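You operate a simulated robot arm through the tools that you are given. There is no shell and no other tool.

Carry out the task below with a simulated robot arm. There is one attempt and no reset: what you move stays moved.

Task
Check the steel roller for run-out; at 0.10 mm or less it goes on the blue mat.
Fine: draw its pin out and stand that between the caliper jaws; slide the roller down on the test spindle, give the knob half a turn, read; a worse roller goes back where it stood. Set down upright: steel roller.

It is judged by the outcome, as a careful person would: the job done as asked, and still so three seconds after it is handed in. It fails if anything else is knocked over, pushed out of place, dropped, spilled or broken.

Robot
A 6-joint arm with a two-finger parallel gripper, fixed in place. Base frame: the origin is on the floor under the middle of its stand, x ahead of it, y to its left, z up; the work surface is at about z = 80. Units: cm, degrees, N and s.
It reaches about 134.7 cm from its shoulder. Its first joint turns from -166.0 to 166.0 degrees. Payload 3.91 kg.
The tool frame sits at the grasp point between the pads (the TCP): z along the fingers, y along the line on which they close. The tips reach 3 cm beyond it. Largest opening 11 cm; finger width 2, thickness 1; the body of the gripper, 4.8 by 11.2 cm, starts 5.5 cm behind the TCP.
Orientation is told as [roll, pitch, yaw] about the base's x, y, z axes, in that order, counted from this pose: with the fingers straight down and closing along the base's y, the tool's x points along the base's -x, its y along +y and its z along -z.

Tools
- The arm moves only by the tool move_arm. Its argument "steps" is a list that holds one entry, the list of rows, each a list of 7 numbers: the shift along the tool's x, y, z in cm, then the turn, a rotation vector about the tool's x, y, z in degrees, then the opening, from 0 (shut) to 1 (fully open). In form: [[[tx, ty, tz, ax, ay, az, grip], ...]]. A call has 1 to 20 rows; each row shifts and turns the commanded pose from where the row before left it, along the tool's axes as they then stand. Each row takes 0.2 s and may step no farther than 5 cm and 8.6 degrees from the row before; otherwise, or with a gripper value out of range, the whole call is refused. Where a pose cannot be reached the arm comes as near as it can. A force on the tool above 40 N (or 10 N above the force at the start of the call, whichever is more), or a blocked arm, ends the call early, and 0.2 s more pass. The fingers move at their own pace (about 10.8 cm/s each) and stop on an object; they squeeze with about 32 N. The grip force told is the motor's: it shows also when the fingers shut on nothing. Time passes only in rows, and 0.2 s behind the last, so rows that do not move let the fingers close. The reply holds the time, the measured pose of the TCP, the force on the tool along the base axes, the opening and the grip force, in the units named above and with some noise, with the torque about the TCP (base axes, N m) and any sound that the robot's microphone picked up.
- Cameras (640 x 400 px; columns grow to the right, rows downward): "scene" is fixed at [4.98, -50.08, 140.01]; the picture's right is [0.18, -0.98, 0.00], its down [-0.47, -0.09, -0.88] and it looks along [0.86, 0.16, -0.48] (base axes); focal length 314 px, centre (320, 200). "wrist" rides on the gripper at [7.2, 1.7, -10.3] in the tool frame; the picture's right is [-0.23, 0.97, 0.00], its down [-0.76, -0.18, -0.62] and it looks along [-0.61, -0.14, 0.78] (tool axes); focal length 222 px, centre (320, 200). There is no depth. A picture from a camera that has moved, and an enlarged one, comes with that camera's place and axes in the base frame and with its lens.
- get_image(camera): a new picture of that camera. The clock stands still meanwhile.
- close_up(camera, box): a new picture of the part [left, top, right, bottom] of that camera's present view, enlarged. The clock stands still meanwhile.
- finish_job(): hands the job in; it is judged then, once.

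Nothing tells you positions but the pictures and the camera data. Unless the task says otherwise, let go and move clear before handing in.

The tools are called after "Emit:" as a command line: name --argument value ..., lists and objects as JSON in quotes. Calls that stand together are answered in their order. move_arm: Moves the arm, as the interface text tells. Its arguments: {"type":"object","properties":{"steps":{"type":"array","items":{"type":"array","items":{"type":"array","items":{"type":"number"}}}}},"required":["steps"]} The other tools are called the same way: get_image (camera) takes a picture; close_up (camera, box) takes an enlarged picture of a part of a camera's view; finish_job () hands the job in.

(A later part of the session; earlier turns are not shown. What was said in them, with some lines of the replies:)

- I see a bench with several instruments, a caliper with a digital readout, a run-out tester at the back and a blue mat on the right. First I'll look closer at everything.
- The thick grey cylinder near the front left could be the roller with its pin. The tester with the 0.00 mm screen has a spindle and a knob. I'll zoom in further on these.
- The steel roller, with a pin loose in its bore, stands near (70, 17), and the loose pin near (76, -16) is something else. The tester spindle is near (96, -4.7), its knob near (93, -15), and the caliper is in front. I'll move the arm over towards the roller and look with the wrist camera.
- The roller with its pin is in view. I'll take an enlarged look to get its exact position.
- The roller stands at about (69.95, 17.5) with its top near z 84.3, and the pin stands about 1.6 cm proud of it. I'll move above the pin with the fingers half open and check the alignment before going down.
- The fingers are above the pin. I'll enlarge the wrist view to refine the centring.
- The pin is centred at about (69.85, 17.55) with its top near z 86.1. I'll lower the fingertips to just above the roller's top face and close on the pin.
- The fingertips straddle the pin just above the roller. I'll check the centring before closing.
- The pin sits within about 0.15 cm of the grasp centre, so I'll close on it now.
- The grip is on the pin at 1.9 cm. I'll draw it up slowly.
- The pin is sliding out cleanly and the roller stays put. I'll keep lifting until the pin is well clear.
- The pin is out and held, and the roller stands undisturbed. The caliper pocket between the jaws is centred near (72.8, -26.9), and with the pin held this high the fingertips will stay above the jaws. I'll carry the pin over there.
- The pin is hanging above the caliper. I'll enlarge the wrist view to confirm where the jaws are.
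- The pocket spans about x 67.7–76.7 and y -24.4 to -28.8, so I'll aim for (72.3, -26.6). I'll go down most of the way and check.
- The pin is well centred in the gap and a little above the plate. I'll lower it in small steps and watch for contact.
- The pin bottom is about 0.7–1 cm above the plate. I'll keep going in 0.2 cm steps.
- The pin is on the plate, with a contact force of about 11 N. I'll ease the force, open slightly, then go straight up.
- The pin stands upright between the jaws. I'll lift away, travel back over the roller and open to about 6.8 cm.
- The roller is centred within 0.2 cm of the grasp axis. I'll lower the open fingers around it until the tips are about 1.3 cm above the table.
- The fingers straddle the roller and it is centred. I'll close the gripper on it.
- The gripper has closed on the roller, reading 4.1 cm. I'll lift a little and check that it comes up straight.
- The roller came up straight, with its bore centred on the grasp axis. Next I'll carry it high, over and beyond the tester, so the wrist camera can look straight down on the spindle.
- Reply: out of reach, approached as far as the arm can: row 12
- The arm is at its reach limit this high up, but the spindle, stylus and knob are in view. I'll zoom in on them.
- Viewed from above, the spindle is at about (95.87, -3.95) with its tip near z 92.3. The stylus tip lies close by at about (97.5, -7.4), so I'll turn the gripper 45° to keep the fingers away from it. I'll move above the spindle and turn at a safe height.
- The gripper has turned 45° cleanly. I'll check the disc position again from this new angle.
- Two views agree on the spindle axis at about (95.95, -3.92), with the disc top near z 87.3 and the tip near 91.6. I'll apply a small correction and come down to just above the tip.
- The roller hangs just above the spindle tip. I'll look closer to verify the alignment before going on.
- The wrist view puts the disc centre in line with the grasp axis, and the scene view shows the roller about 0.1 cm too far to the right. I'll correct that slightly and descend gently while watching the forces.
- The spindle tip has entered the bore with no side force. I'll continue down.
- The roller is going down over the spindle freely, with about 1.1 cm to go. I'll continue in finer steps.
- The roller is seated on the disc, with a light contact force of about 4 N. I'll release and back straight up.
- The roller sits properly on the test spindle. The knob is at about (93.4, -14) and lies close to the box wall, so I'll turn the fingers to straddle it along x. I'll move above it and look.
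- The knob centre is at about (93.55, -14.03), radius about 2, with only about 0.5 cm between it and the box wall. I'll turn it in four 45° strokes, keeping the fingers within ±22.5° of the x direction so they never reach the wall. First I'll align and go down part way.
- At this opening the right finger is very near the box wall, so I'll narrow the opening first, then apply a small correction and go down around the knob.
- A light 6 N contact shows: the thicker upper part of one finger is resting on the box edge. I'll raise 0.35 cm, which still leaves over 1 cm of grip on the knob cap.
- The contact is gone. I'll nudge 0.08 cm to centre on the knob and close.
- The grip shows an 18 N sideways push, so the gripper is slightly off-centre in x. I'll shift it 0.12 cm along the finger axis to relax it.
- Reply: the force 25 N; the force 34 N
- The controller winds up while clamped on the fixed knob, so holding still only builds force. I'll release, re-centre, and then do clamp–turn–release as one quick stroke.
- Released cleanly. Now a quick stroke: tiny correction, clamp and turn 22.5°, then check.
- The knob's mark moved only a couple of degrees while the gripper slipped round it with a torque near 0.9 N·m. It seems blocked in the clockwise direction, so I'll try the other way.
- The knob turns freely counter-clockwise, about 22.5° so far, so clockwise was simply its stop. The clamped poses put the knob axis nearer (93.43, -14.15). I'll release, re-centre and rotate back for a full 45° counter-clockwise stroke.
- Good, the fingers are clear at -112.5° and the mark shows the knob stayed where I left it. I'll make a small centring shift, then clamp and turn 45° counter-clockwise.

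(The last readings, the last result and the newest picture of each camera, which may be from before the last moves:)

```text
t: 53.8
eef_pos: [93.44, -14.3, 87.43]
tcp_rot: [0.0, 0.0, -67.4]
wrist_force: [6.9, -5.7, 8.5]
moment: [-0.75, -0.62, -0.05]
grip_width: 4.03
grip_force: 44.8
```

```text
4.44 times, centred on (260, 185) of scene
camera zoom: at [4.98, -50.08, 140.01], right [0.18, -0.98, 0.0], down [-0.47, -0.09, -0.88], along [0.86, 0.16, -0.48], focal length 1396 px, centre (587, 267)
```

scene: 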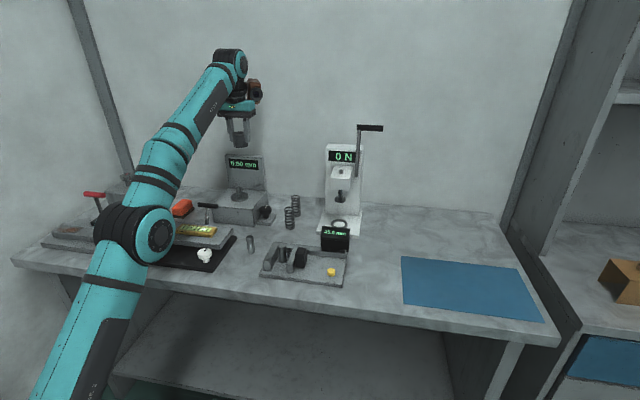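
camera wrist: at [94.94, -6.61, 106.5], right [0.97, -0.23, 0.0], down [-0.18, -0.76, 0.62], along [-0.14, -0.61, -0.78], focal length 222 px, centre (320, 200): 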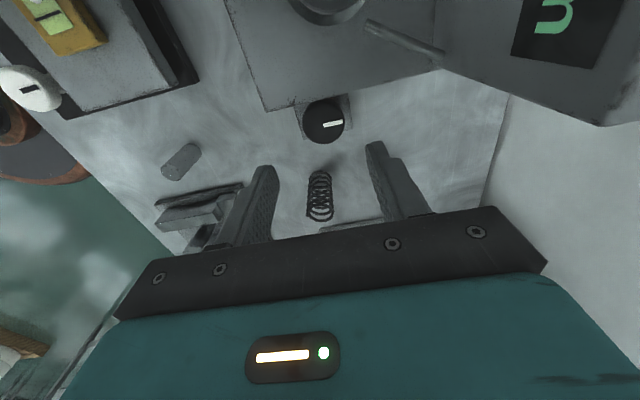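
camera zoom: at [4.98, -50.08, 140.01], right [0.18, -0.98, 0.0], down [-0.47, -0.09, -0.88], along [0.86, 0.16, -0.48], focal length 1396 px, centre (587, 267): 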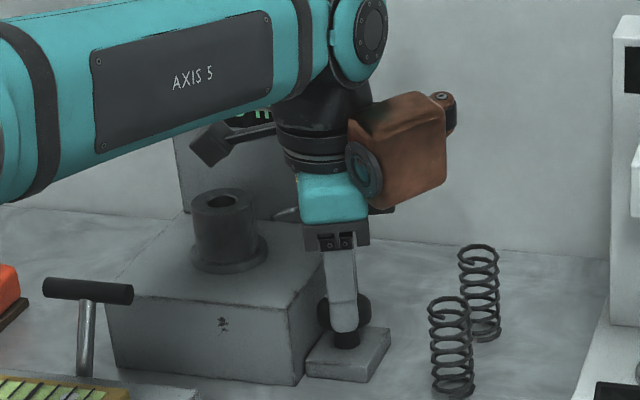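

The knob followed the full 45° and its mark is now about 67° from where it started. I'll repeat the same stroke.

Emit:
move_arm --steps '[[[0, 0, 0, 0, 0, 0, 0.45], [0, 0, 0, 0, 0, 0, 0.45], [0, 0, 0, 0, 0, 7.5, 0.45], [0, 0, 0, 0, 0, 7.5, 0.45], [0, 0, 0, 0, 0, 7.5, 0.45], [0, 0, 0, 0, 0, 7.5, 0.45], [0, 0, 0, 0, 0, 7.5, 0.45], [0, 0, 0, 0, 0, 7.5, 0.45], [0, 0, 0, 0, 0, 0, 0.45], [0, 0, 0, 0, 0, 0, 0], [0, 0, 0, 0, 0, -7.5, 0], [0, 0, 0, 0, 0, -7.5, 0], [0, 0, 0, 0, 0, -7.5, 0], [0, 0, 0, 0, 0, -7.5, 0], [0, 0, 0, 0, 0, -7.5, 0], [0, 0, 0, 0, 0, -7.5, 0]]]'

Emit:
close_up --camera "wrist" --box '[220, 70, 420, 215]'

Emit:
close_up --camera "scene" --box '[210, 140, 310, 230]'

```text
t: 57.2
eef_pos: [93.62, -14.25, 87.31]
tcp_rot: [0.0, 0.0, -67.4]
wrist_force: [-7.9, -5.5, -1.3]
moment: [-0.41, 0.06, -0.01]
grip_width: 4.14
grip_force: 45.0
```

```text
2.76 times, centred on (320, 142) of wrist
camera zoom: at [92.26, -6.79, 97.73], right [0.99, 0.16, 0.0], down [0.13, -0.77, 0.62], along [0.1, -0.61, -0.78], focal length 613 px, centre (320, 359)
```

zoom: 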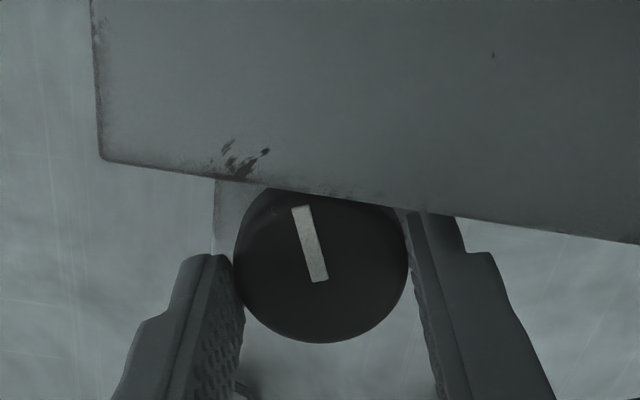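

```text
4.44 times, centred on (260, 185) of scene
camera zoom: at [4.98, -50.08, 140.01], right [0.18, -0.98, 0.0], down [-0.47, -0.09, -0.88], along [0.86, 0.16, -0.48], focal length 1396 px, centre (587, 267)
```

zoom: 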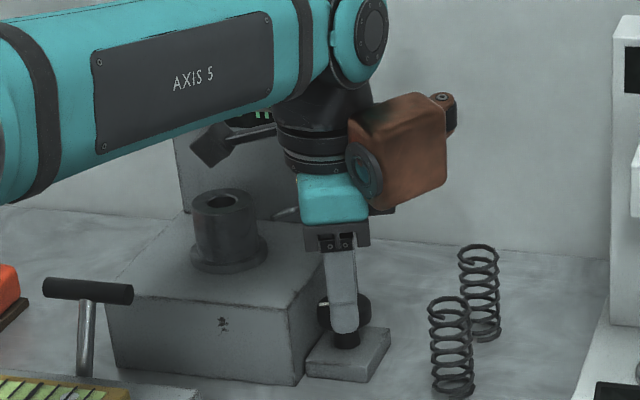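

The mark is now at roughly 111°. I'll do another identical 45° stroke.

Emit:
move_arm --steps '[[[0, 0, 0, 0, 0, 0, 0.45], [0, 0, 0, 0, 0, 0, 0.45], [0, 0, 0, 0, 0, 7.5, 0.45], [0, 0, 0, 0, 0, 7.5, 0.45], [0, 0, 0, 0, 0, 7.5, 0.45], [0, 0, 0, 0, 0, 7.5, 0.45], [0, 0, 0, 0, 0, 7.5, 0.45], [0, 0, 0, 0, 0, 7.5, 0.45], [0, 0, 0, 0, 0, 0, 0.45], [0, 0, 0, 0, 0, 0, 0], [0, 0, 0, 0, 0, -7.5, 0], [0, 0, 0, 0, 0, -7.5, 0], [0, 0, 0, 0, 0, -7.5, 0], [0, 0, 0, 0, 0, -7.5, 0], [0, 0, 0, 0, 0, -7.5, 0], [0, 0, 0, 0, 0, -7.5, 0]]]'

Emit:
close_up --camera "wrist" --box '[220, 70, 420, 215]'

Emit:
close_up --camera "scene" --box '[210, 140, 310, 230]'

```text
t: 60.6
eef_pos: [93.48, -14.27, 87.33]
tcp_rot: [-0.1, 0.0, -67.5]
wrist_force: [-14.4, 1.4, -12.0]
moment: [-0.94, 0.05, 0.01]
grip_width: 4.03
grip_force: 45.0
```

```text
2.76 times, centred on (320, 142) of wrist
camera zoom: at [92.27, -6.79, 97.74], right [0.99, 0.16, 0.0], down [0.13, -0.77, 0.62], along [0.1, -0.61, -0.78], focal length 613 px, centre (320, 359)
```

zoom: 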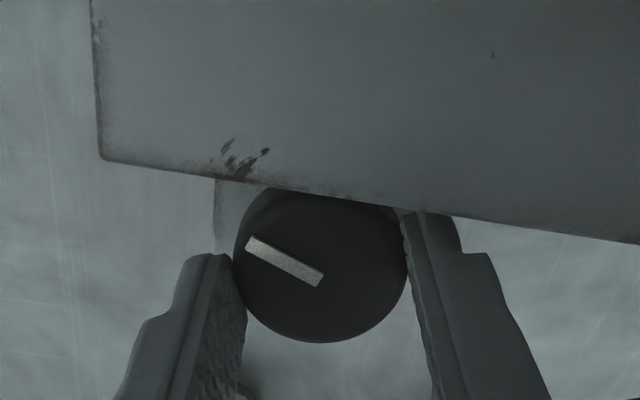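

```text
4.44 times, centred on (260, 185) of scene
camera zoom: at [4.98, -50.08, 140.01], right [0.18, -0.98, 0.0], down [-0.47, -0.09, -0.88], along [0.86, 0.16, -0.48], focal length 1396 px, centre (587, 267)
```

zoom: 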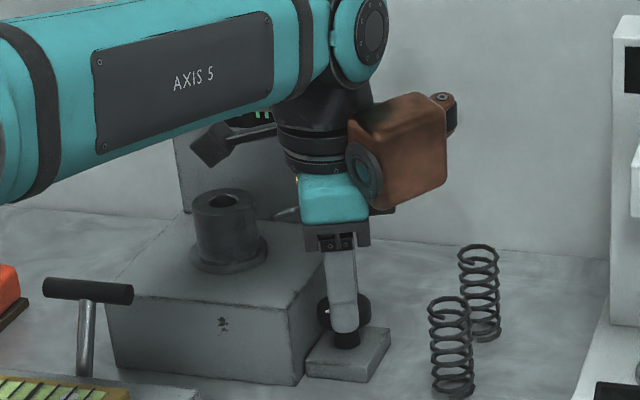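

The mark is now at about 157°, so roughly 24° remains. I'll do a short final stroke of 25°.

Emit:
move_arm --steps '[[[0, 0, 0, 0, 0, 0, 0.45], [0, 0, 0, 0, 0, 0, 0.45], [0, 0, 0, 0, 0, 7.5, 0.45], [0, 0, 0, 0, 0, 7.5, 0.45], [0, 0, 0, 0, 0, 7.5, 0.45], [0, 0, 0, 0, 0, 7.5, 0.45], [0, 0, 0, 0, 0, 0, 0.45], [0, 0, 0, 0, 0, 0, 0], [0, 0, 0, 0, 0, -7, 0], [0, 0, 0, 0, 0, -7, 0], [0, 0, 0, 0, 0, -7, 0], [0, 0, 0, 0, 0, -4, 0]]]'

Emit:
close_up --camera "wrist" --box '[220, 70, 420, 215]'

```text
t: 63.2
eef_pos: [93.5, -14.13, 87.26]
tcp_rot: [-0.1, 0.1, -72.4]
wrist_force: [4.4, -0.3, 6.7]
moment: [0.54, 0.2, 0.02]
grip_width: 4.01
grip_force: 45.3
```

```text
2.76 times, centred on (320, 142) of wrist
camera zoom: at [92.89, -6.71, 97.79], right [1.0, 0.08, 0.0], down [0.06, -0.78, 0.62], along [0.05, -0.62, -0.78], focal length 613 px, centre (320, 359)
```

zoom: 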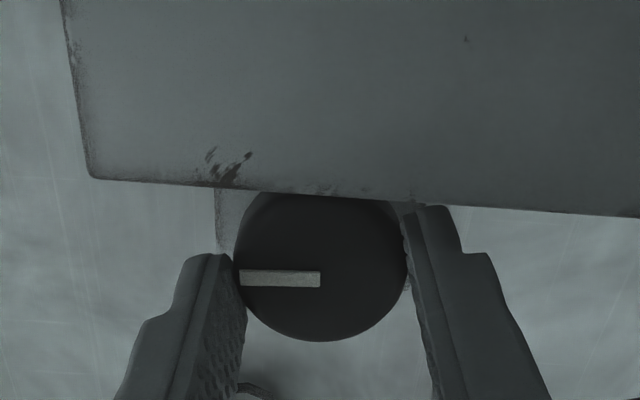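

The mark now points opposite to where it started, so the half turn is done. I'll release, go up and read the display.

Emit:
move_arm --steps '[[[0, 0, 0, 0, 0, 0, 0.45], [0, 0, 0, 0, 0, 0, 0.45], [0, 0, -1, 0, 0, 0, 0.45], [0, 0, -2, 0, 0, 0, 0.45], [0, 0, -4, 0, 0, 0, 0.45], [0, 0, -4, 0, 0, 0, 0.45], [0, 0, -4, 0, 0, 0, 0.45], [0, 0, 0, 0, 0, 0, 0.45]]]'

Emit:
get_image --camera "scene"

Emit:
get_image --camera "wrist"

Emit:
close_up --camera "scene" --box '[210, 140, 300, 230]'

```text
t: 65.0
eef_pos: [93.44, -14.26, 102.56]
tcp_rot: [0.0, 0.0, -72.6]
wrist_force: [-0.2, 0.3, 0.1]
moment: [0.03, 0.02, 0.0]
grip_width: 4.96
grip_force: 0.1
```

```text
taken
```

scene: 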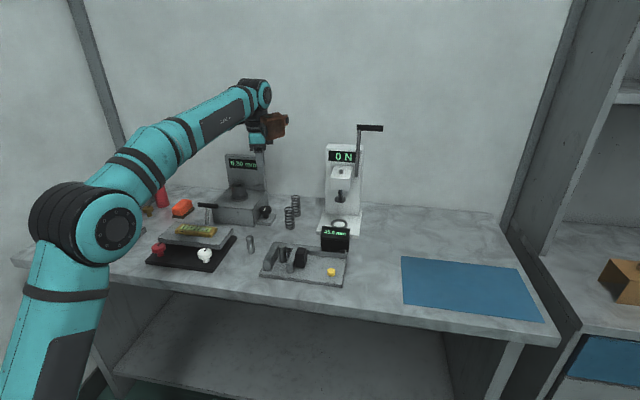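

```text
taken
camera wrist: at [92.83, -6.71, 112.95], right [1.0, 0.08, 0.0], down [0.06, -0.78, 0.62], along [0.05, -0.62, -0.78], focal length 222 px, centre (320, 200)
```

wrist: 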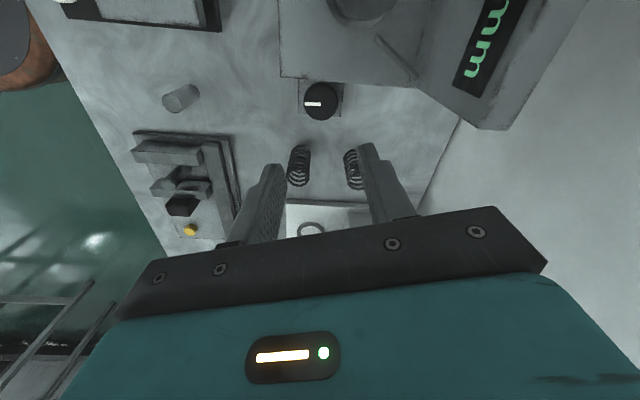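

```text
4.44 times, centred on (255, 185) of scene
camera zoom: at [4.98, -50.08, 140.01], right [0.18, -0.98, 0.0], down [-0.47, -0.09, -0.88], along [0.86, 0.16, -0.48], focal length 1396 px, centre (609, 267)
```

zoom: 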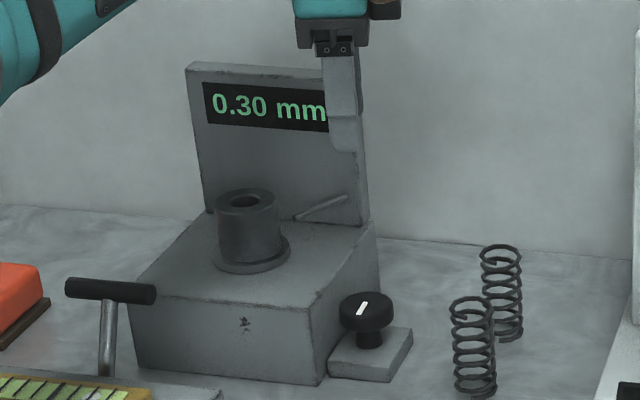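

The display appears to read 0.30 mm. I'll confirm it with an enlarged view.

Emit:
close_up --camera "scene" --box '[222, 150, 272, 180]'

Emit:
close_up --camera "scene" --box '[90, 210, 190, 270]'

```text
12.80 times, centred on (247, 165) of scene
camera zoom: at [4.98, -50.08, 140.01], right [0.18, -0.98, 0.0], down [-0.47, -0.09, -0.88], along [0.86, 0.16, -0.48], focal length 4020 px, centre (1254, 648)
```

zoom: 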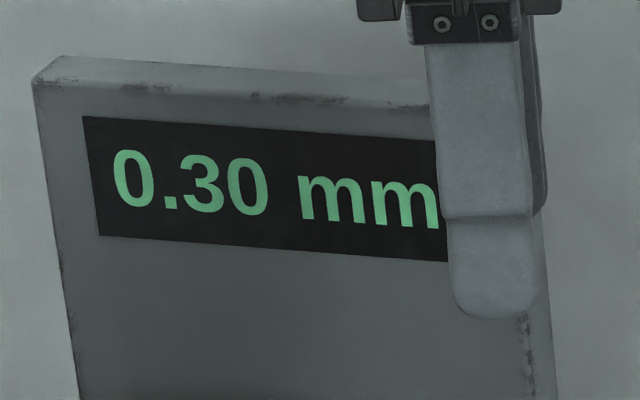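

```text
6.40 times, centred on (140, 240) of scene
camera zoom: at [4.98, -50.08, 140.01], right [0.18, -0.98, 0.0], down [-0.47, -0.09, -0.88], along [0.86, 0.16, -0.48], focal length 2010 px, centre (1472, -56)
```

zoom: 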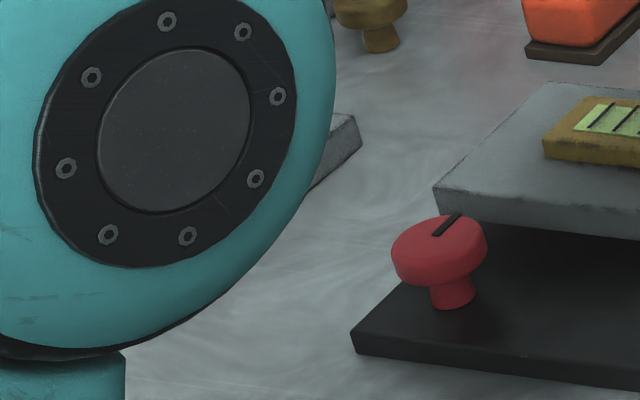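

The run-out is 0.30 mm, which is worse than 0.10 mm, so the roller must go back where it stood at about (69.85, 17.55). I'll move back above the spindle at the 45° orientation to pick it up.

Emit:
move_arm --steps '[[[2.98, 1.85, 0, 0, 0, 0, 0.6], [2.98, 1.85, 0, 0, 0, 0, 0.6], [2.98, 1.85, 0, 0, 0, 0, 0.6], [0, 0, 0, 0, 0, -6.9, 0.6], [0, 0, 0, 0, 0, -6.9, 0.6], [0, 0, 0, 0, 0, -6.9, 0.6], [0, 0, 0, 0, 0, -6.9, 0.6], [0, 0, 0, 0, 0, 0, 0.6]]]'

Emit:
get_image --camera "wrist"

Emit:
close_up --camera "wrist" --box '[260, 60, 380, 160]'

Emit:
close_up --camera "scene" --box '[210, 140, 300, 230]'

```text
t: 66.8
eef_pos: [96.15, -4.01, 102.33]
tcp_rot: [0.0, 0.1, -44.8]
wrist_force: [0.6, 0.3, -0.2]
moment: [-0.01, -0.02, 0.0]
grip_width: 6.59
grip_force: 0.1
```

```text
taken
camera wrist: at [92.26, 2.37, 112.71], right [0.85, 0.53, 0.0], down [0.41, -0.66, 0.62], along [0.33, -0.53, -0.78], focal length 222 px, centre (320, 200)
```

wrist: 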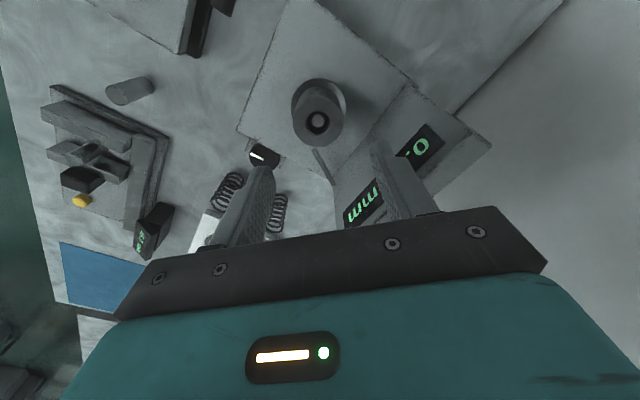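

```text
4.00 times, centred on (320, 110) of wrist
camera zoom: at [92.26, 2.37, 112.71], right [0.85, 0.53, 0.0], down [0.41, -0.66, 0.62], along [0.33, -0.53, -0.78], focal length 888 px, centre (320, 560)
```

zoom: 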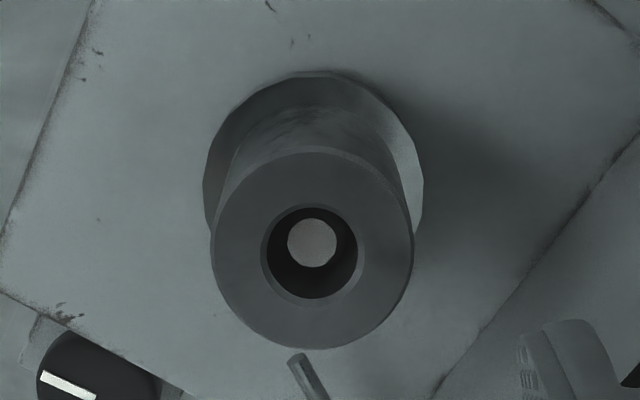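

```text
4.44 times, centred on (255, 185) of scene
camera zoom: at [4.98, -50.08, 140.01], right [0.18, -0.98, 0.0], down [-0.47, -0.09, -0.88], along [0.86, 0.16, -0.48], focal length 1396 px, centre (609, 267)
```

zoom: 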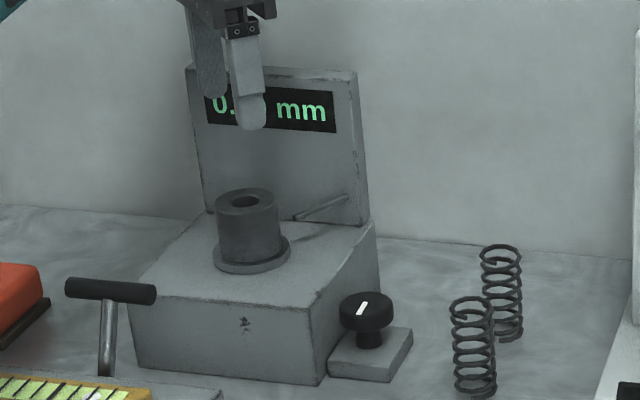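

The roller is at about (95.9, -3.95), 0.2 cm off the grasp axis. I'll correct that and go down around it.

Emit:
move_arm --steps '[[[0.155, -0.155, 2, 0, 0, 0, 0.6], [0, 0, 3, 0, 0, 0, 0.6], [0, 0, 2, 0, 0, 0, 0.6], [0, 0, 0.8, 0, 0, 0, 0.6], [0, 0, 0, 0, 0, 0, 0.6]]]'

Emit:
close_up --camera "wrist" --box '[230, 70, 410, 220]'

Emit:
close_up --camera "scene" --box '[215, 155, 275, 215]'

```text
t: 68.0
eef_pos: [95.85, -3.86, 94.43]
tcp_rot: [0.1, 0.1, -44.8]
wrist_force: [0.4, -0.4, -0.1]
moment: [-0.02, 0.0, 0.0]
grip_width: 6.6
grip_force: 0.0
```

```text
2.67 times, centred on (320, 145) of wrist
camera zoom: at [91.94, 2.56, 104.9], right [0.85, 0.53, 0.0], down [0.41, -0.66, 0.62], along [0.33, -0.53, -0.78], focal length 592 px, centre (320, 347)
```

zoom: 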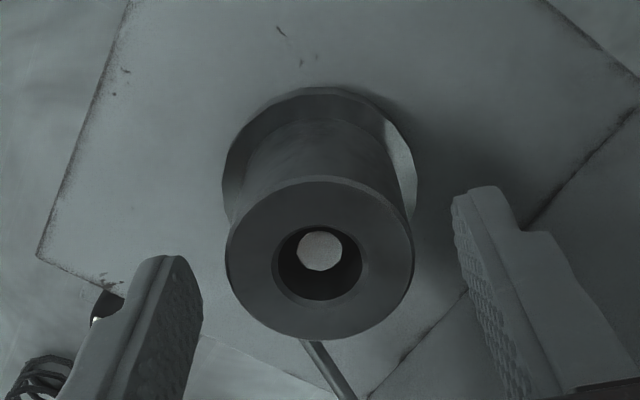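

```text
6.67 times, centred on (245, 185) of scene
camera zoom: at [4.98, -50.08, 140.01], right [0.18, -0.98, 0.0], down [-0.47, -0.09, -0.88], along [0.86, 0.16, -0.48], focal length 2094 px, centre (820, 300)
```

zoom: 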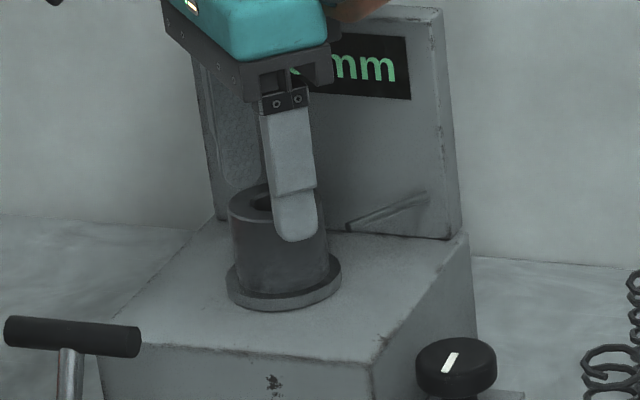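

Alignment looks good. I'll go down the rest of the way and close on the roller.

Emit:
move_arm --steps '[[[-0.08, 0, 0.8, 0, 0, 0, 0.6], [0, 0, 0.8, 0, 0, 0, 0.6], [0, 0, 0.65, 0, 0, 0, 0.6], [0, 0, 0, 0, 0, 0, 0.6]]]'

Emit:
close_up --camera "wrist" --box '[230, 70, 410, 220]'

Emit:
close_up --camera "scene" --box '[215, 155, 275, 215]'

```text
t: 69.0
eef_pos: [95.89, -4.01, 92.21]
tcp_rot: [0.0, 0.1, -44.9]
wrist_force: [-1.4, 0.0, -0.4]
moment: [0.01, 0.0, -0.01]
grip_width: 6.59
grip_force: 0.0
```

```text
2.67 times, centred on (320, 145) of wrist
camera zoom: at [92.03, 2.42, 102.68], right [0.85, 0.53, 0.0], down [0.41, -0.66, 0.62], along [0.33, -0.53, -0.78], focal length 592 px, centre (320, 347)
```

zoom: 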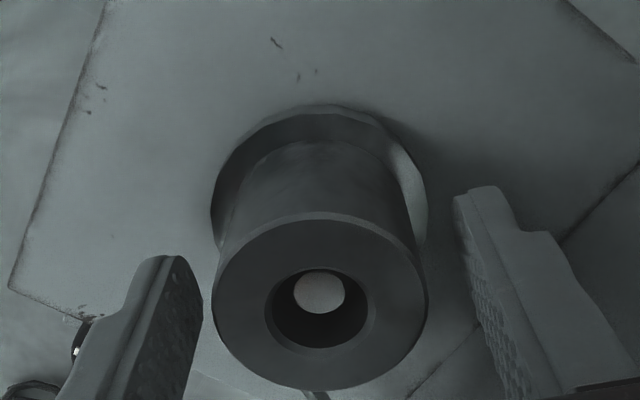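

```text
6.67 times, centred on (245, 185) of scene
camera zoom: at [4.98, -50.08, 140.01], right [0.18, -0.98, 0.0], down [-0.47, -0.09, -0.88], along [0.86, 0.16, -0.48], focal length 2094 px, centre (820, 300)
```

zoom: 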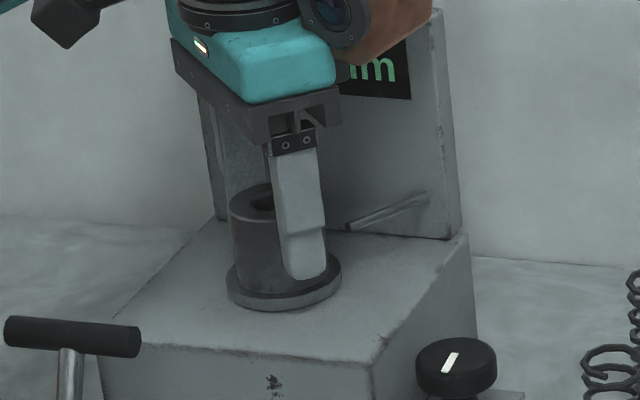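

The fingers straddle the roller, clear of the disc and stylus. I'll close and lift gently.

Emit:
move_arm --steps '[[[0, 0, 0, 0, 0, 0, 0], [0, 0, 0, 0, 0, 0, 0], [0, 0, 0, 0, 0, 0, 0], [0, 0, -0.3, 0, 0, 0, 0], [0, 0, -0.3, 0, 0, 0, 0], [0, 0, -0.4, 0, 0, 0, 0]]]'

Emit:
close_up --camera "wrist" --box '[230, 70, 410, 220]'

Emit:
close_up --camera "scene" --box '[215, 155, 275, 215]'

```text
t: 70.4
eef_pos: [96.0, -3.92, 93.2]
tcp_rot: [0.0, -0.1, -44.9]
wrist_force: [0.5, 0.0, -1.1]
moment: [0.0, 0.02, 0.01]
grip_width: 4.12
grip_force: 32.2
```

```text
2.67 times, centred on (320, 145) of wrist
camera zoom: at [92.02, 2.4, 103.65], right [0.85, 0.53, 0.0], down [0.41, -0.66, 0.62], along [0.33, -0.53, -0.78], focal length 592 px, centre (320, 347)
```

zoom: 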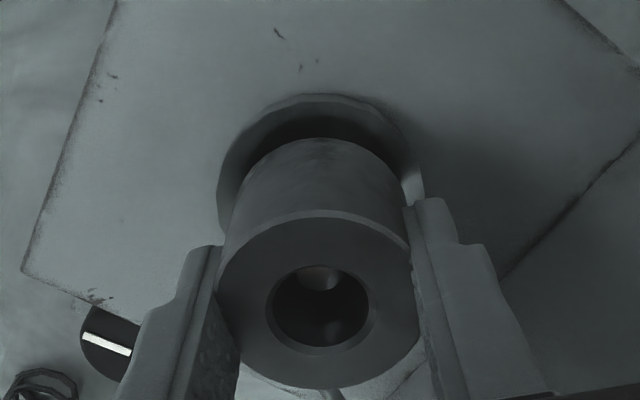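

```text
6.67 times, centred on (245, 185) of scene
camera zoom: at [4.98, -50.08, 140.01], right [0.18, -0.98, 0.0], down [-0.47, -0.09, -0.88], along [0.86, 0.16, -0.48], focal length 2094 px, centre (820, 300)
```

zoom: 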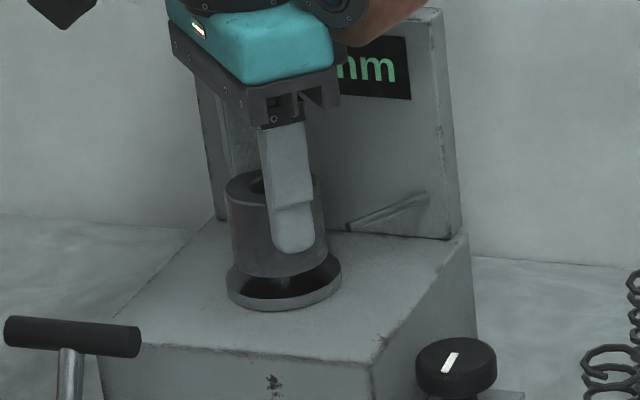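

The roller is sliding up off the spindle freely. I'll continue lifting until well clear.

Emit:
move_arm --steps '[[[0, 0, -0.6, 0, 0, 0, 0], [0, 0, -0.6, 0, 0, 0, 0], [0, 0, -0.8, 0, 0, 0, 0], [0, 0, -1, 0, 0, 0, 0], [0, 0, -1, 0, 0, 0, 0], [0, 0, -2, 0, 0, 0, 0], [0, 0, -3, 0, 0, 0, 0], [0, 0, -3, 0, 0, 0, 0], [0, 0, 0, 0, 0, 0, 0]]]'

Emit:
get_image --camera "scene"

Emit:
get_image --camera "wrist"

```text
t: 72.4
eef_pos: [95.97, -4.06, 105.59]
tcp_rot: [0.0, 0.0, -44.9]
wrist_force: [-0.3, 0.2, -0.6]
moment: [0.01, 0.01, 0.0]
grip_width: 4.1
grip_force: 31.8
```

```text
taken
```

scene: 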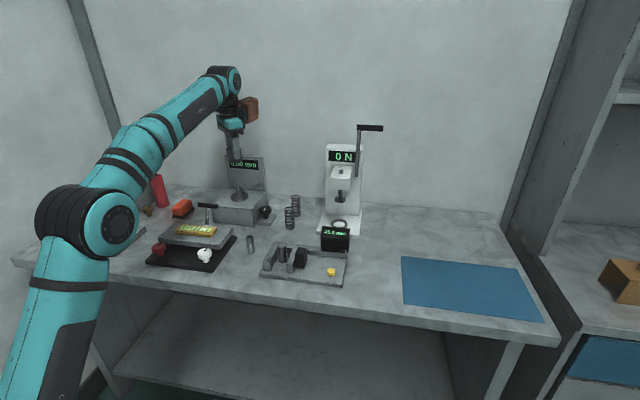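

```text
taken
camera wrist: at [92.09, 2.26, 115.91], right [0.85, 0.53, 0.0], down [0.41, -0.66, 0.62], along [0.33, -0.53, -0.78], focal length 222 px, centre (320, 200)
```

wrist: 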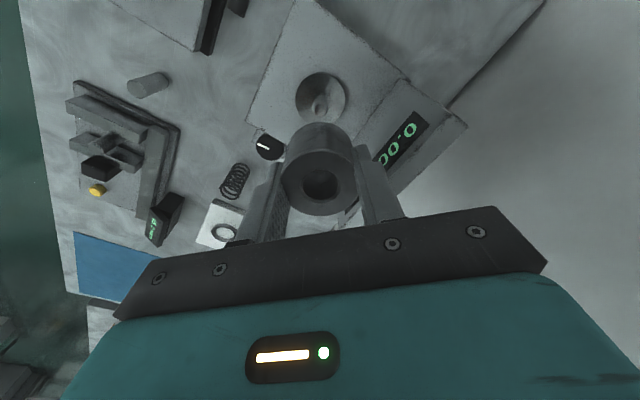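

The roller is clear of the spindle. I'll turn the gripper back to its original orientation and carry the roller back above where it stood.

Emit:
move_arm --steps '[[[0, 0, 0, 0, 0, -7.5, 0], [0, 0, 0, 0, 0, -7.5, 0], [0, 0, 0, 0, 0, -7.5, 0], [0, 0, 0, 0, 0, -7.5, 0], [0, 0, 0, 0, 0, -7.5, 0], [0, 0, 0, 0, 0, -7.4, 0], [3.26, 2.7, 0, 0, 0, 0, 0], [3.26, 2.7, 0, 0, 0, 0, 0], [3.26, 2.7, 0, 0, 0, 0, 0], [3.26, 2.7, 0, 0, 0, 0, 0], [3.26, 2.7, 0, 0, 0, 0, 0], [3.26, 2.7, 0, 0, 0, 0, 0], [3.26, 2.7, 0, 0, 0, 0, 0], [3.26, 2.7, 0, 0, 0, 0, 0], [0, 0, 4, 0, 0, 0, 0], [0, 0, 4, 0, 0, 0, 0], [0, 0, 0, 0, 0, 0, 0]]]'

Emit:
get_image --camera "wrist"

Emit:
close_up --camera "scene" --box '[90, 180, 190, 265]'

```text
t: 76.0
eef_pos: [69.85, 17.62, 97.1]
tcp_rot: [0.0, 0.0, 0.0]
wrist_force: [-0.4, -0.3, -0.7]
moment: [0.01, -0.01, 0.0]
grip_width: 4.12
grip_force: 32.4
```

```text
taken
camera wrist: at [62.59, 19.38, 107.52], right [0.23, 0.97, 0.0], down [0.76, -0.18, 0.62], along [0.61, -0.14, -0.78], focal length 222 px, centre (320, 200)
```

wrist: 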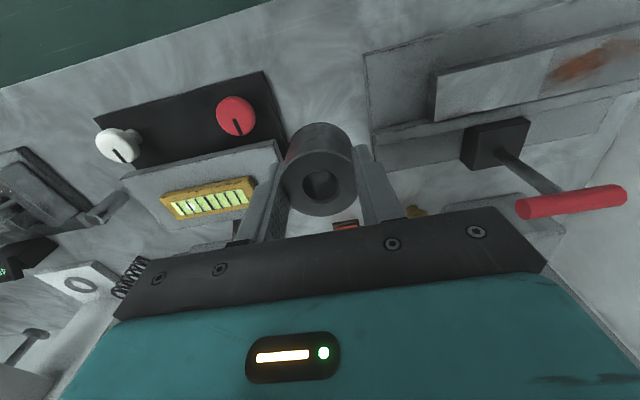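

```text
4.71 times, centred on (140, 222) of scene
camera zoom: at [4.98, -50.08, 140.01], right [0.18, -0.98, 0.0], down [-0.47, -0.09, -0.88], along [0.86, 0.16, -0.48], focal length 1478 px, centre (1167, 94)
```

zoom: 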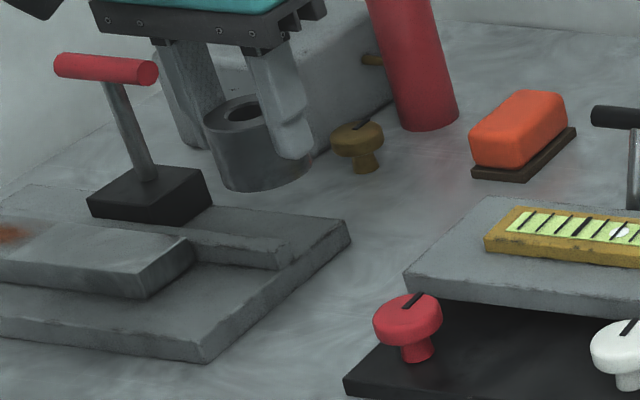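

The roller is back above its spot. I'll lower it with a slight y correction, then finish in fine steps.

Emit:
move_arm --steps '[[[0.04, -0.1, 3, 0, 0, 0, 0], [0, 0, 3, 0, 0, 0, 0], [0, 0, 3, 0, 0, 0, 0], [0, 0, 1.5, 0, 0, 0, 0], [0, 0, 0.6, 0, 0, 0, 0], [0, 0, 0, 0, 0, 0, 0]]]'

Emit:
close_up --camera "wrist" --box '[220, 90, 420, 215]'

Emit:
close_up --camera "scene" --box '[115, 220, 175, 260]'

```text
t: 77.4
eef_pos: [69.95, 17.45, 86.04]
tcp_rot: [0.0, 0.0, 0.0]
wrist_force: [-0.4, 0.3, -0.9]
moment: [-0.02, -0.01, -0.02]
grip_width: 4.14
grip_force: 32.1
```

```text
3.20 times, centred on (320, 152) of wrist
camera zoom: at [62.76, 19.25, 96.49], right [0.23, 0.97, 0.0], down [0.76, -0.18, 0.62], along [0.61, -0.14, -0.78], focal length 711 px, centre (320, 352)
```

zoom: 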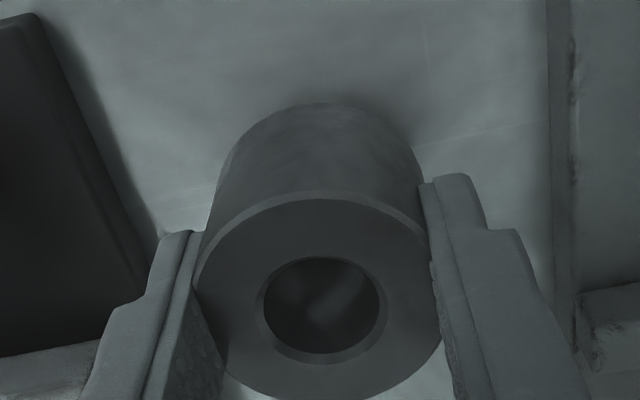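

```text
10.00 times, centred on (145, 240) of scene
camera zoom: at [4.98, -50.08, 140.01], right [0.18, -0.98, 0.0], down [-0.47, -0.09, -0.88], along [0.86, 0.16, -0.48], focal length 3141 px, centre (2070, -200)
```

zoom: 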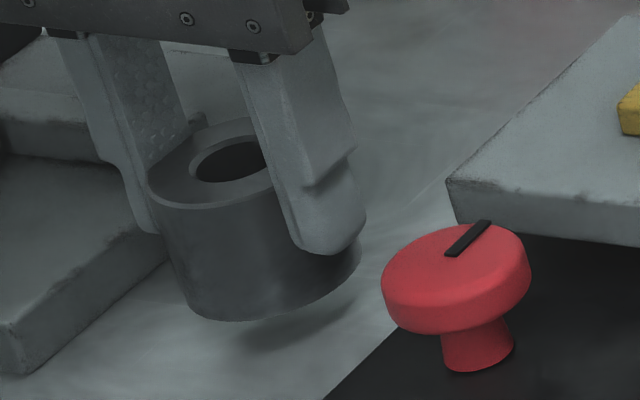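

Emit:
move_arm --steps '[[[0.1, 0, 0.4, 0, 0, 0, 0], [0, 0, 0.4, 0, 0, 0, 0], [0, 0, 0.3, 0, 0, 0, 0], [0, 0, 0.1, 0, 0, 0, 0], [0, 0, 0, 0, 0, 0, 0]]]'

Emit:
close_up --camera "scene" --box '[115, 220, 175, 260]'

```text
t: 78.6
eef_pos: [69.74, 17.47, 84.89]
tcp_rot: [0.0, 0.0, -0.1]
wrist_force: [-1.1, -0.8, -0.7]
moment: [-0.03, -0.02, 0.0]
grip_width: 4.12
grip_force: 32.0
```

```text
10.00 times, centred on (145, 240) of scene
camera zoom: at [4.98, -50.08, 140.01], right [0.18, -0.98, 0.0], down [-0.47, -0.09, -0.88], along [0.86, 0.16, -0.48], focal length 3141 px, centre (2070, -200)
```

zoom: 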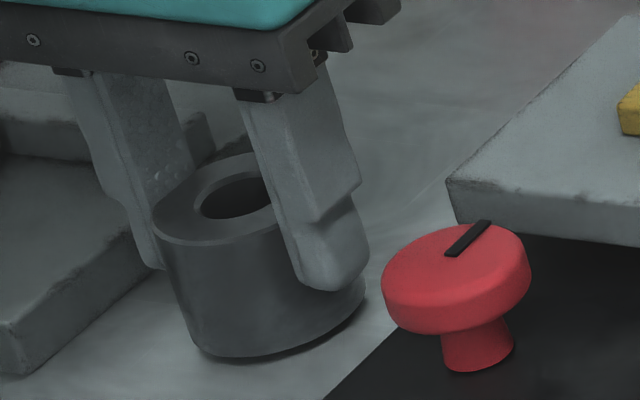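

About 0.3 cm remains, so I'll use very small steps.

Emit:
move_arm --steps '[[[0, 0, 0.1, 0, 0, 0, 0], [0, 0, 0.08, 0, 0, 0, 0], [0, 0, 0, 0, 0, 0, 0]]]'

```text
t: 79.4
eef_pos: [69.74, 17.4, 84.83]
tcp_rot: [0.0, 0.1, 0.0]
wrist_force: [0.1, -0.3, -0.4]
moment: [-0.02, 0.02, 0.01]
grip_width: 4.1
grip_force: 31.8
```

Emit:
move_arm --steps '[[[0, 0, 0.08, 0, 0, 0, 0], [0, 0, 0.05, 0, 0, 0, 0], [0, 0, 0, 0, 0, 0, 0]]]'

Emit:
close_up --camera "scene" --box '[115, 220, 175, 260]'

Emit:
close_up --camera "wrist" --box '[220, 90, 420, 215]'

```text
t: 80.2
eef_pos: [69.74, 17.65, 84.84]
tcp_rot: [0.0, 0.0, 0.0]
wrist_force: [-0.2, 0.3, -0.5]
moment: [-0.04, -0.02, 0.03]
grip_width: 4.1
grip_force: 32.2
```

```text
10.00 times, centred on (145, 240) of scene
camera zoom: at [4.98, -50.08, 140.01], right [0.18, -0.98, 0.0], down [-0.47, -0.09, -0.88], along [0.86, 0.16, -0.48], focal length 3141 px, centre (2070, -200)
```

zoom: 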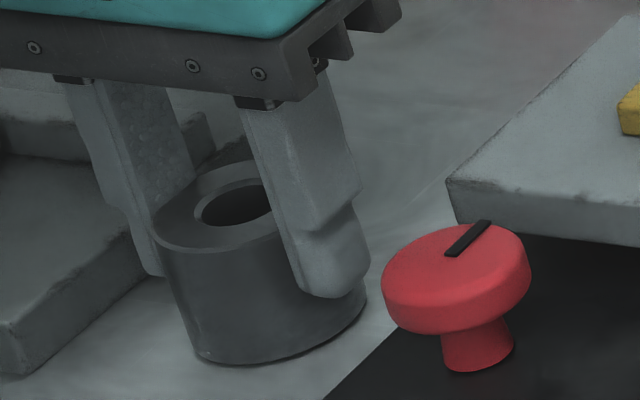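

```text
3.20 times, centred on (320, 152) of wrist
camera zoom: at [62.47, 19.29, 95.11], right [0.23, 0.97, 0.0], down [0.76, -0.18, 0.62], along [0.61, -0.14, -0.78], focal length 711 px, centre (320, 352)
```

zoom: 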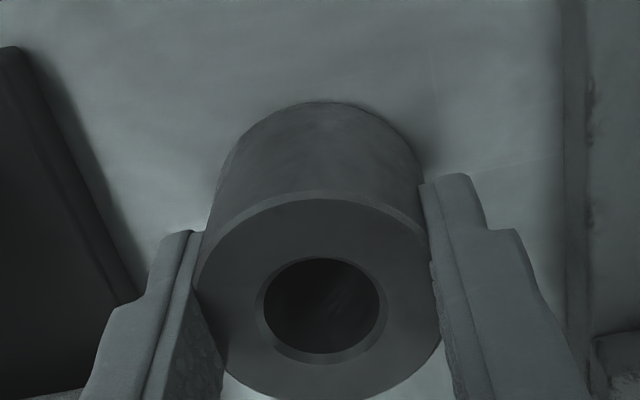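

Emit:
move_arm --steps '[[[-0.1, 0, 0, 0, 0, 0, 0], [0, 0, 0.06, 0, 0, 0, 0], [0, 0, 0, 0, 0, 0, 0]]]'

Emit:
close_up --camera "scene" --box '[115, 220, 175, 260]'

```text
t: 81.0
eef_pos: [69.78, 17.5, 84.62]
tcp_rot: [-0.1, 0.0, 0.1]
wrist_force: [0.1, 0.4, -0.7]
moment: [0.02, -0.01, 0.0]
grip_width: 4.11
grip_force: 31.5
```

```text
10.00 times, centred on (145, 240) of scene
camera zoom: at [4.98, -50.08, 140.01], right [0.18, -0.98, 0.0], down [-0.47, -0.09, -0.88], along [0.86, 0.16, -0.48], focal length 3141 px, centre (2070, -200)
```

zoom: 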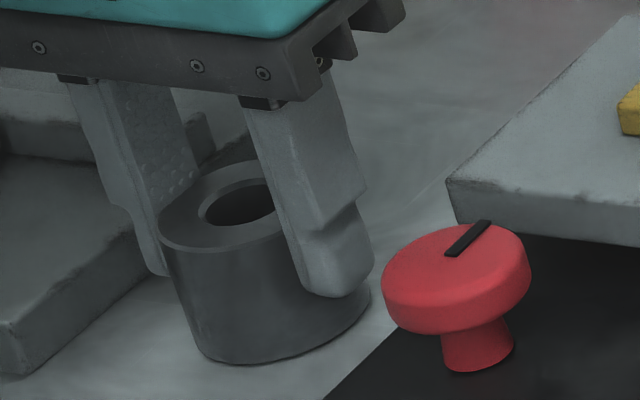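

It's essentially at its original spot. One more tiny step should show contact.

Emit:
move_arm --steps '[[[0, 0, 0.06, 0, 0, 0, 0], [0, 0, 0, 0, 0, 0, 0]]]'

```text
t: 81.6
eef_pos: [69.87, 17.46, 84.57]
tcp_rot: [0.0, 0.0, -0.1]
wrist_force: [-0.1, 0.1, -1.0]
moment: [0.0, 0.02, -0.01]
grip_width: 4.11
grip_force: 32.2
```

Emit:
move_arm --steps '[[[0, 0, 0.06, 0, 0, 0, 0], [0, 0, 0, 0, 0, 0, 0]]]'

Emit:
close_up --camera "scene" --box '[115, 220, 175, 260]'

```text
t: 82.2
eef_pos: [69.78, 17.55, 84.63]
tcp_rot: [0.0, 0.0, 0.0]
wrist_force: [-0.9, 0.5, -1.5]
moment: [0.03, 0.0, -0.02]
grip_width: 4.12
grip_force: 32.2
```

```text
10.00 times, centred on (145, 240) of scene
camera zoom: at [4.98, -50.08, 140.01], right [0.18, -0.98, 0.0], down [-0.47, -0.09, -0.88], along [0.86, 0.16, -0.48], focal length 3141 px, centre (2070, -200)
```

zoom: 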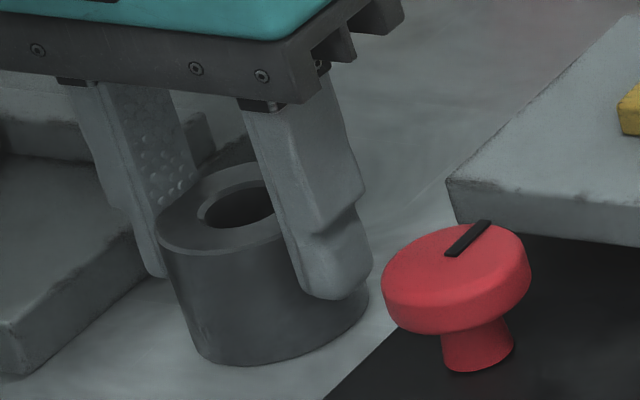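

Emit:
move_arm --steps '[[[0, 0, 0.07, 0, 0, 0, 0], [0, 0, 0, 0, 0, 0, 0]]]'

Emit:
close_up --camera "wrist" --box '[220, 90, 420, 215]'

```text
t: 82.8
eef_pos: [69.75, 17.51, 84.61]
tcp_rot: [0.1, 0.0, 0.1]
wrist_force: [0.6, 1.1, 2.9]
moment: [0.04, 0.11, -0.01]
grip_width: 4.12
grip_force: 31.8
```

```text
3.20 times, centred on (320, 152) of wrist
camera zoom: at [62.57, 19.31, 94.88], right [0.23, 0.97, 0.0], down [0.76, -0.18, 0.62], along [0.61, -0.14, -0.78], focal length 711 px, centre (320, 352)
```

zoom: 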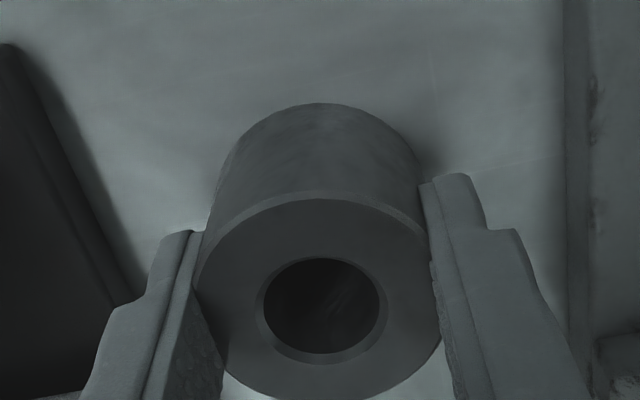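

The roller is resting on the table within 0.1 cm of its original position. I'll release and lift away.

Emit:
move_arm --steps '[[[0, 0, 0, 0, 0, 0, 0.58], [0, 0, 0, 0, 0, 0, 0.58], [0, 0, 0, 0, 0, 0, 0.58], [0, 0, -1, 0, 0, 0, 0.58], [0, 0, -2, 0, 0, 0, 0.58], [0, 0, -4, 0, 0, 0, 0.58], [0, 0, -4, 0, 0, 0, 0.58], [0, 0, -4, 0, 0, 0, 0.58], [0, 0, 0, 0, 0, 0, 0.58]]]'

Emit:
get_image --camera "wrist"

Emit:
close_up --camera "scene" --box '[115, 220, 175, 260]'

Emit:
get_image --camera "scene"

```text
t: 84.8
eef_pos: [69.98, 17.61, 99.37]
tcp_rot: [0.0, 0.0, 0.0]
wrist_force: [0.7, -0.2, 0.2]
moment: [-0.03, 0.03, -0.02]
grip_width: 6.37
grip_force: 0.0
```

```text
taken
camera wrist: at [62.68, 19.34, 109.76], right [0.23, 0.97, 0.0], down [0.76, -0.18, 0.62], along [0.61, -0.14, -0.78], focal length 222 px, centre (320, 200)
```

wrist: 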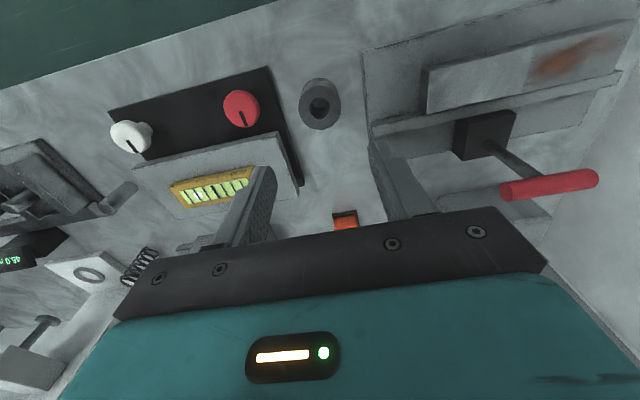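

```text
10.00 times, centred on (145, 240) of scene
camera zoom: at [4.98, -50.08, 140.01], right [0.18, -0.98, 0.0], down [-0.47, -0.09, -0.88], along [0.86, 0.16, -0.48], focal length 3141 px, centre (2070, -200)
```

zoom: 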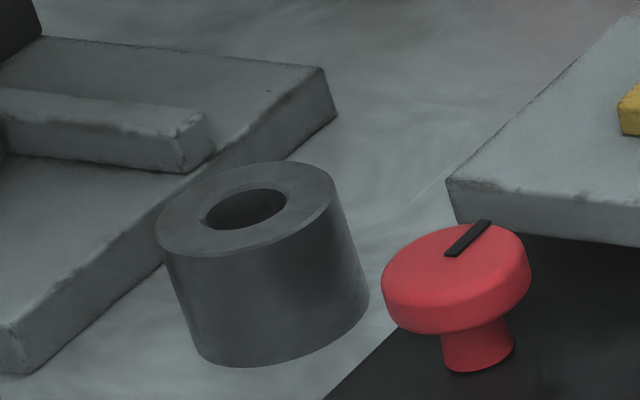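

```text
taken
```

scene: 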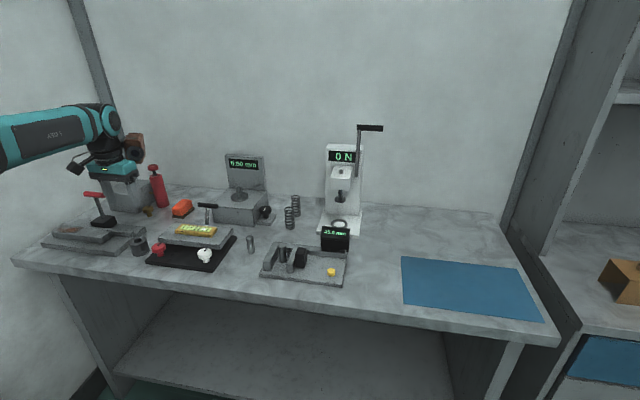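

The roller stands upright in its original place. I'll check the pin in the caliper and the rest of the bench before handing in.

Emit:
close_up --camera "scene" --box '[240, 220, 370, 295]'

Emit:
close_up --camera "scene" --box '[180, 140, 320, 230]'

Emit:
close_up --camera "scene" --box '[40, 150, 260, 280]'

```text
4.92 times, centred on (305, 258) of scene
camera zoom: at [4.98, -50.08, 140.01], right [0.18, -0.98, 0.0], down [-0.47, -0.09, -0.88], along [0.86, 0.16, -0.48], focal length 1546 px, centre (394, -83)
```

zoom: 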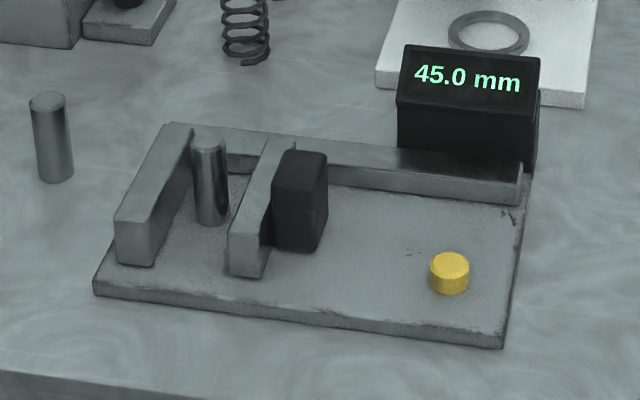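

```text
4.44 times, centred on (250, 185) of scene
camera zoom: at [4.98, -50.08, 140.01], right [0.18, -0.98, 0.0], down [-0.47, -0.09, -0.88], along [0.86, 0.16, -0.48], focal length 1396 px, centre (631, 267)
```

zoom: 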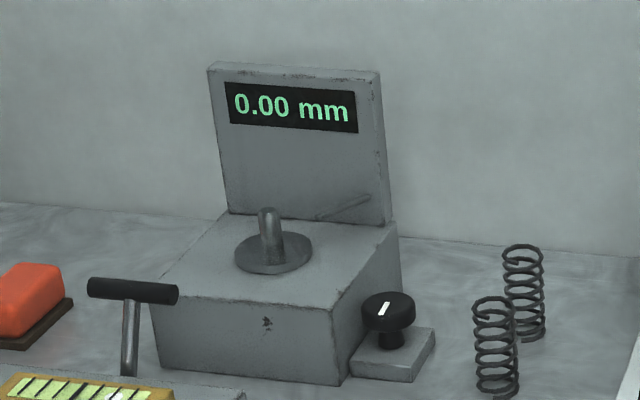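

```text
2.91 times, centred on (150, 215) of scene
camera zoom: at [4.98, -50.08, 140.01], right [0.18, -0.98, 0.0], down [-0.47, -0.09, -0.88], along [0.86, 0.16, -0.48], focal length 914 px, centre (814, 156)
```

zoom: 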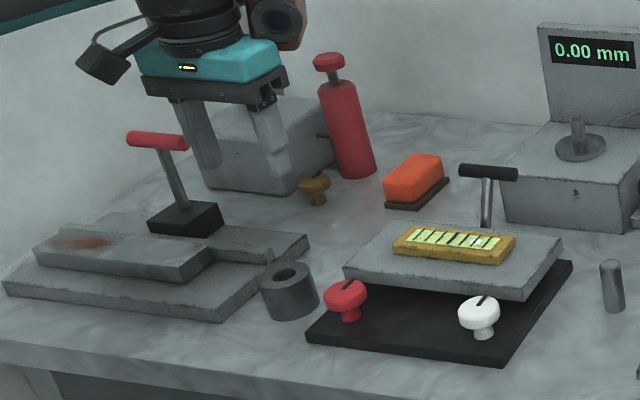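

The pin stands upright between the caliper jaws and the roller stands upright where it was, because its 0.30 mm run-out is over the 0.10 mm limit. Nothing else has been disturbed and the gripper is clear, so I'm handing the job in.

Emit:
finish_job

```text
The job is handed in.
```

The steel roller failed the check: the tester read 0.30 mm run-out, over the 0.10 mm limit. I put it back upright where it stood, within about 0.1 cm, instead of on the blue mat.

- **Pin:** I drew it out of the roller and stood it upright between the caliper jaws, where it still was in the last pictures. The caliper still read 45.0 mm.
- **Knob:** it turned about 182°, counter-clockwise. I tried clockwise first, but it was blocked after a few degrees. The wall beside the knob left little room, so I turned it in several short strokes, and it is still at that half-turn position.
- **Rest of the bench:** while lining up on the knob, one finger rested lightly (about 6 N) on the edge of the tester's box. In the last pictures nothing had been knocked over or shifted.

The gripper was empty and clear when I handed the job in.
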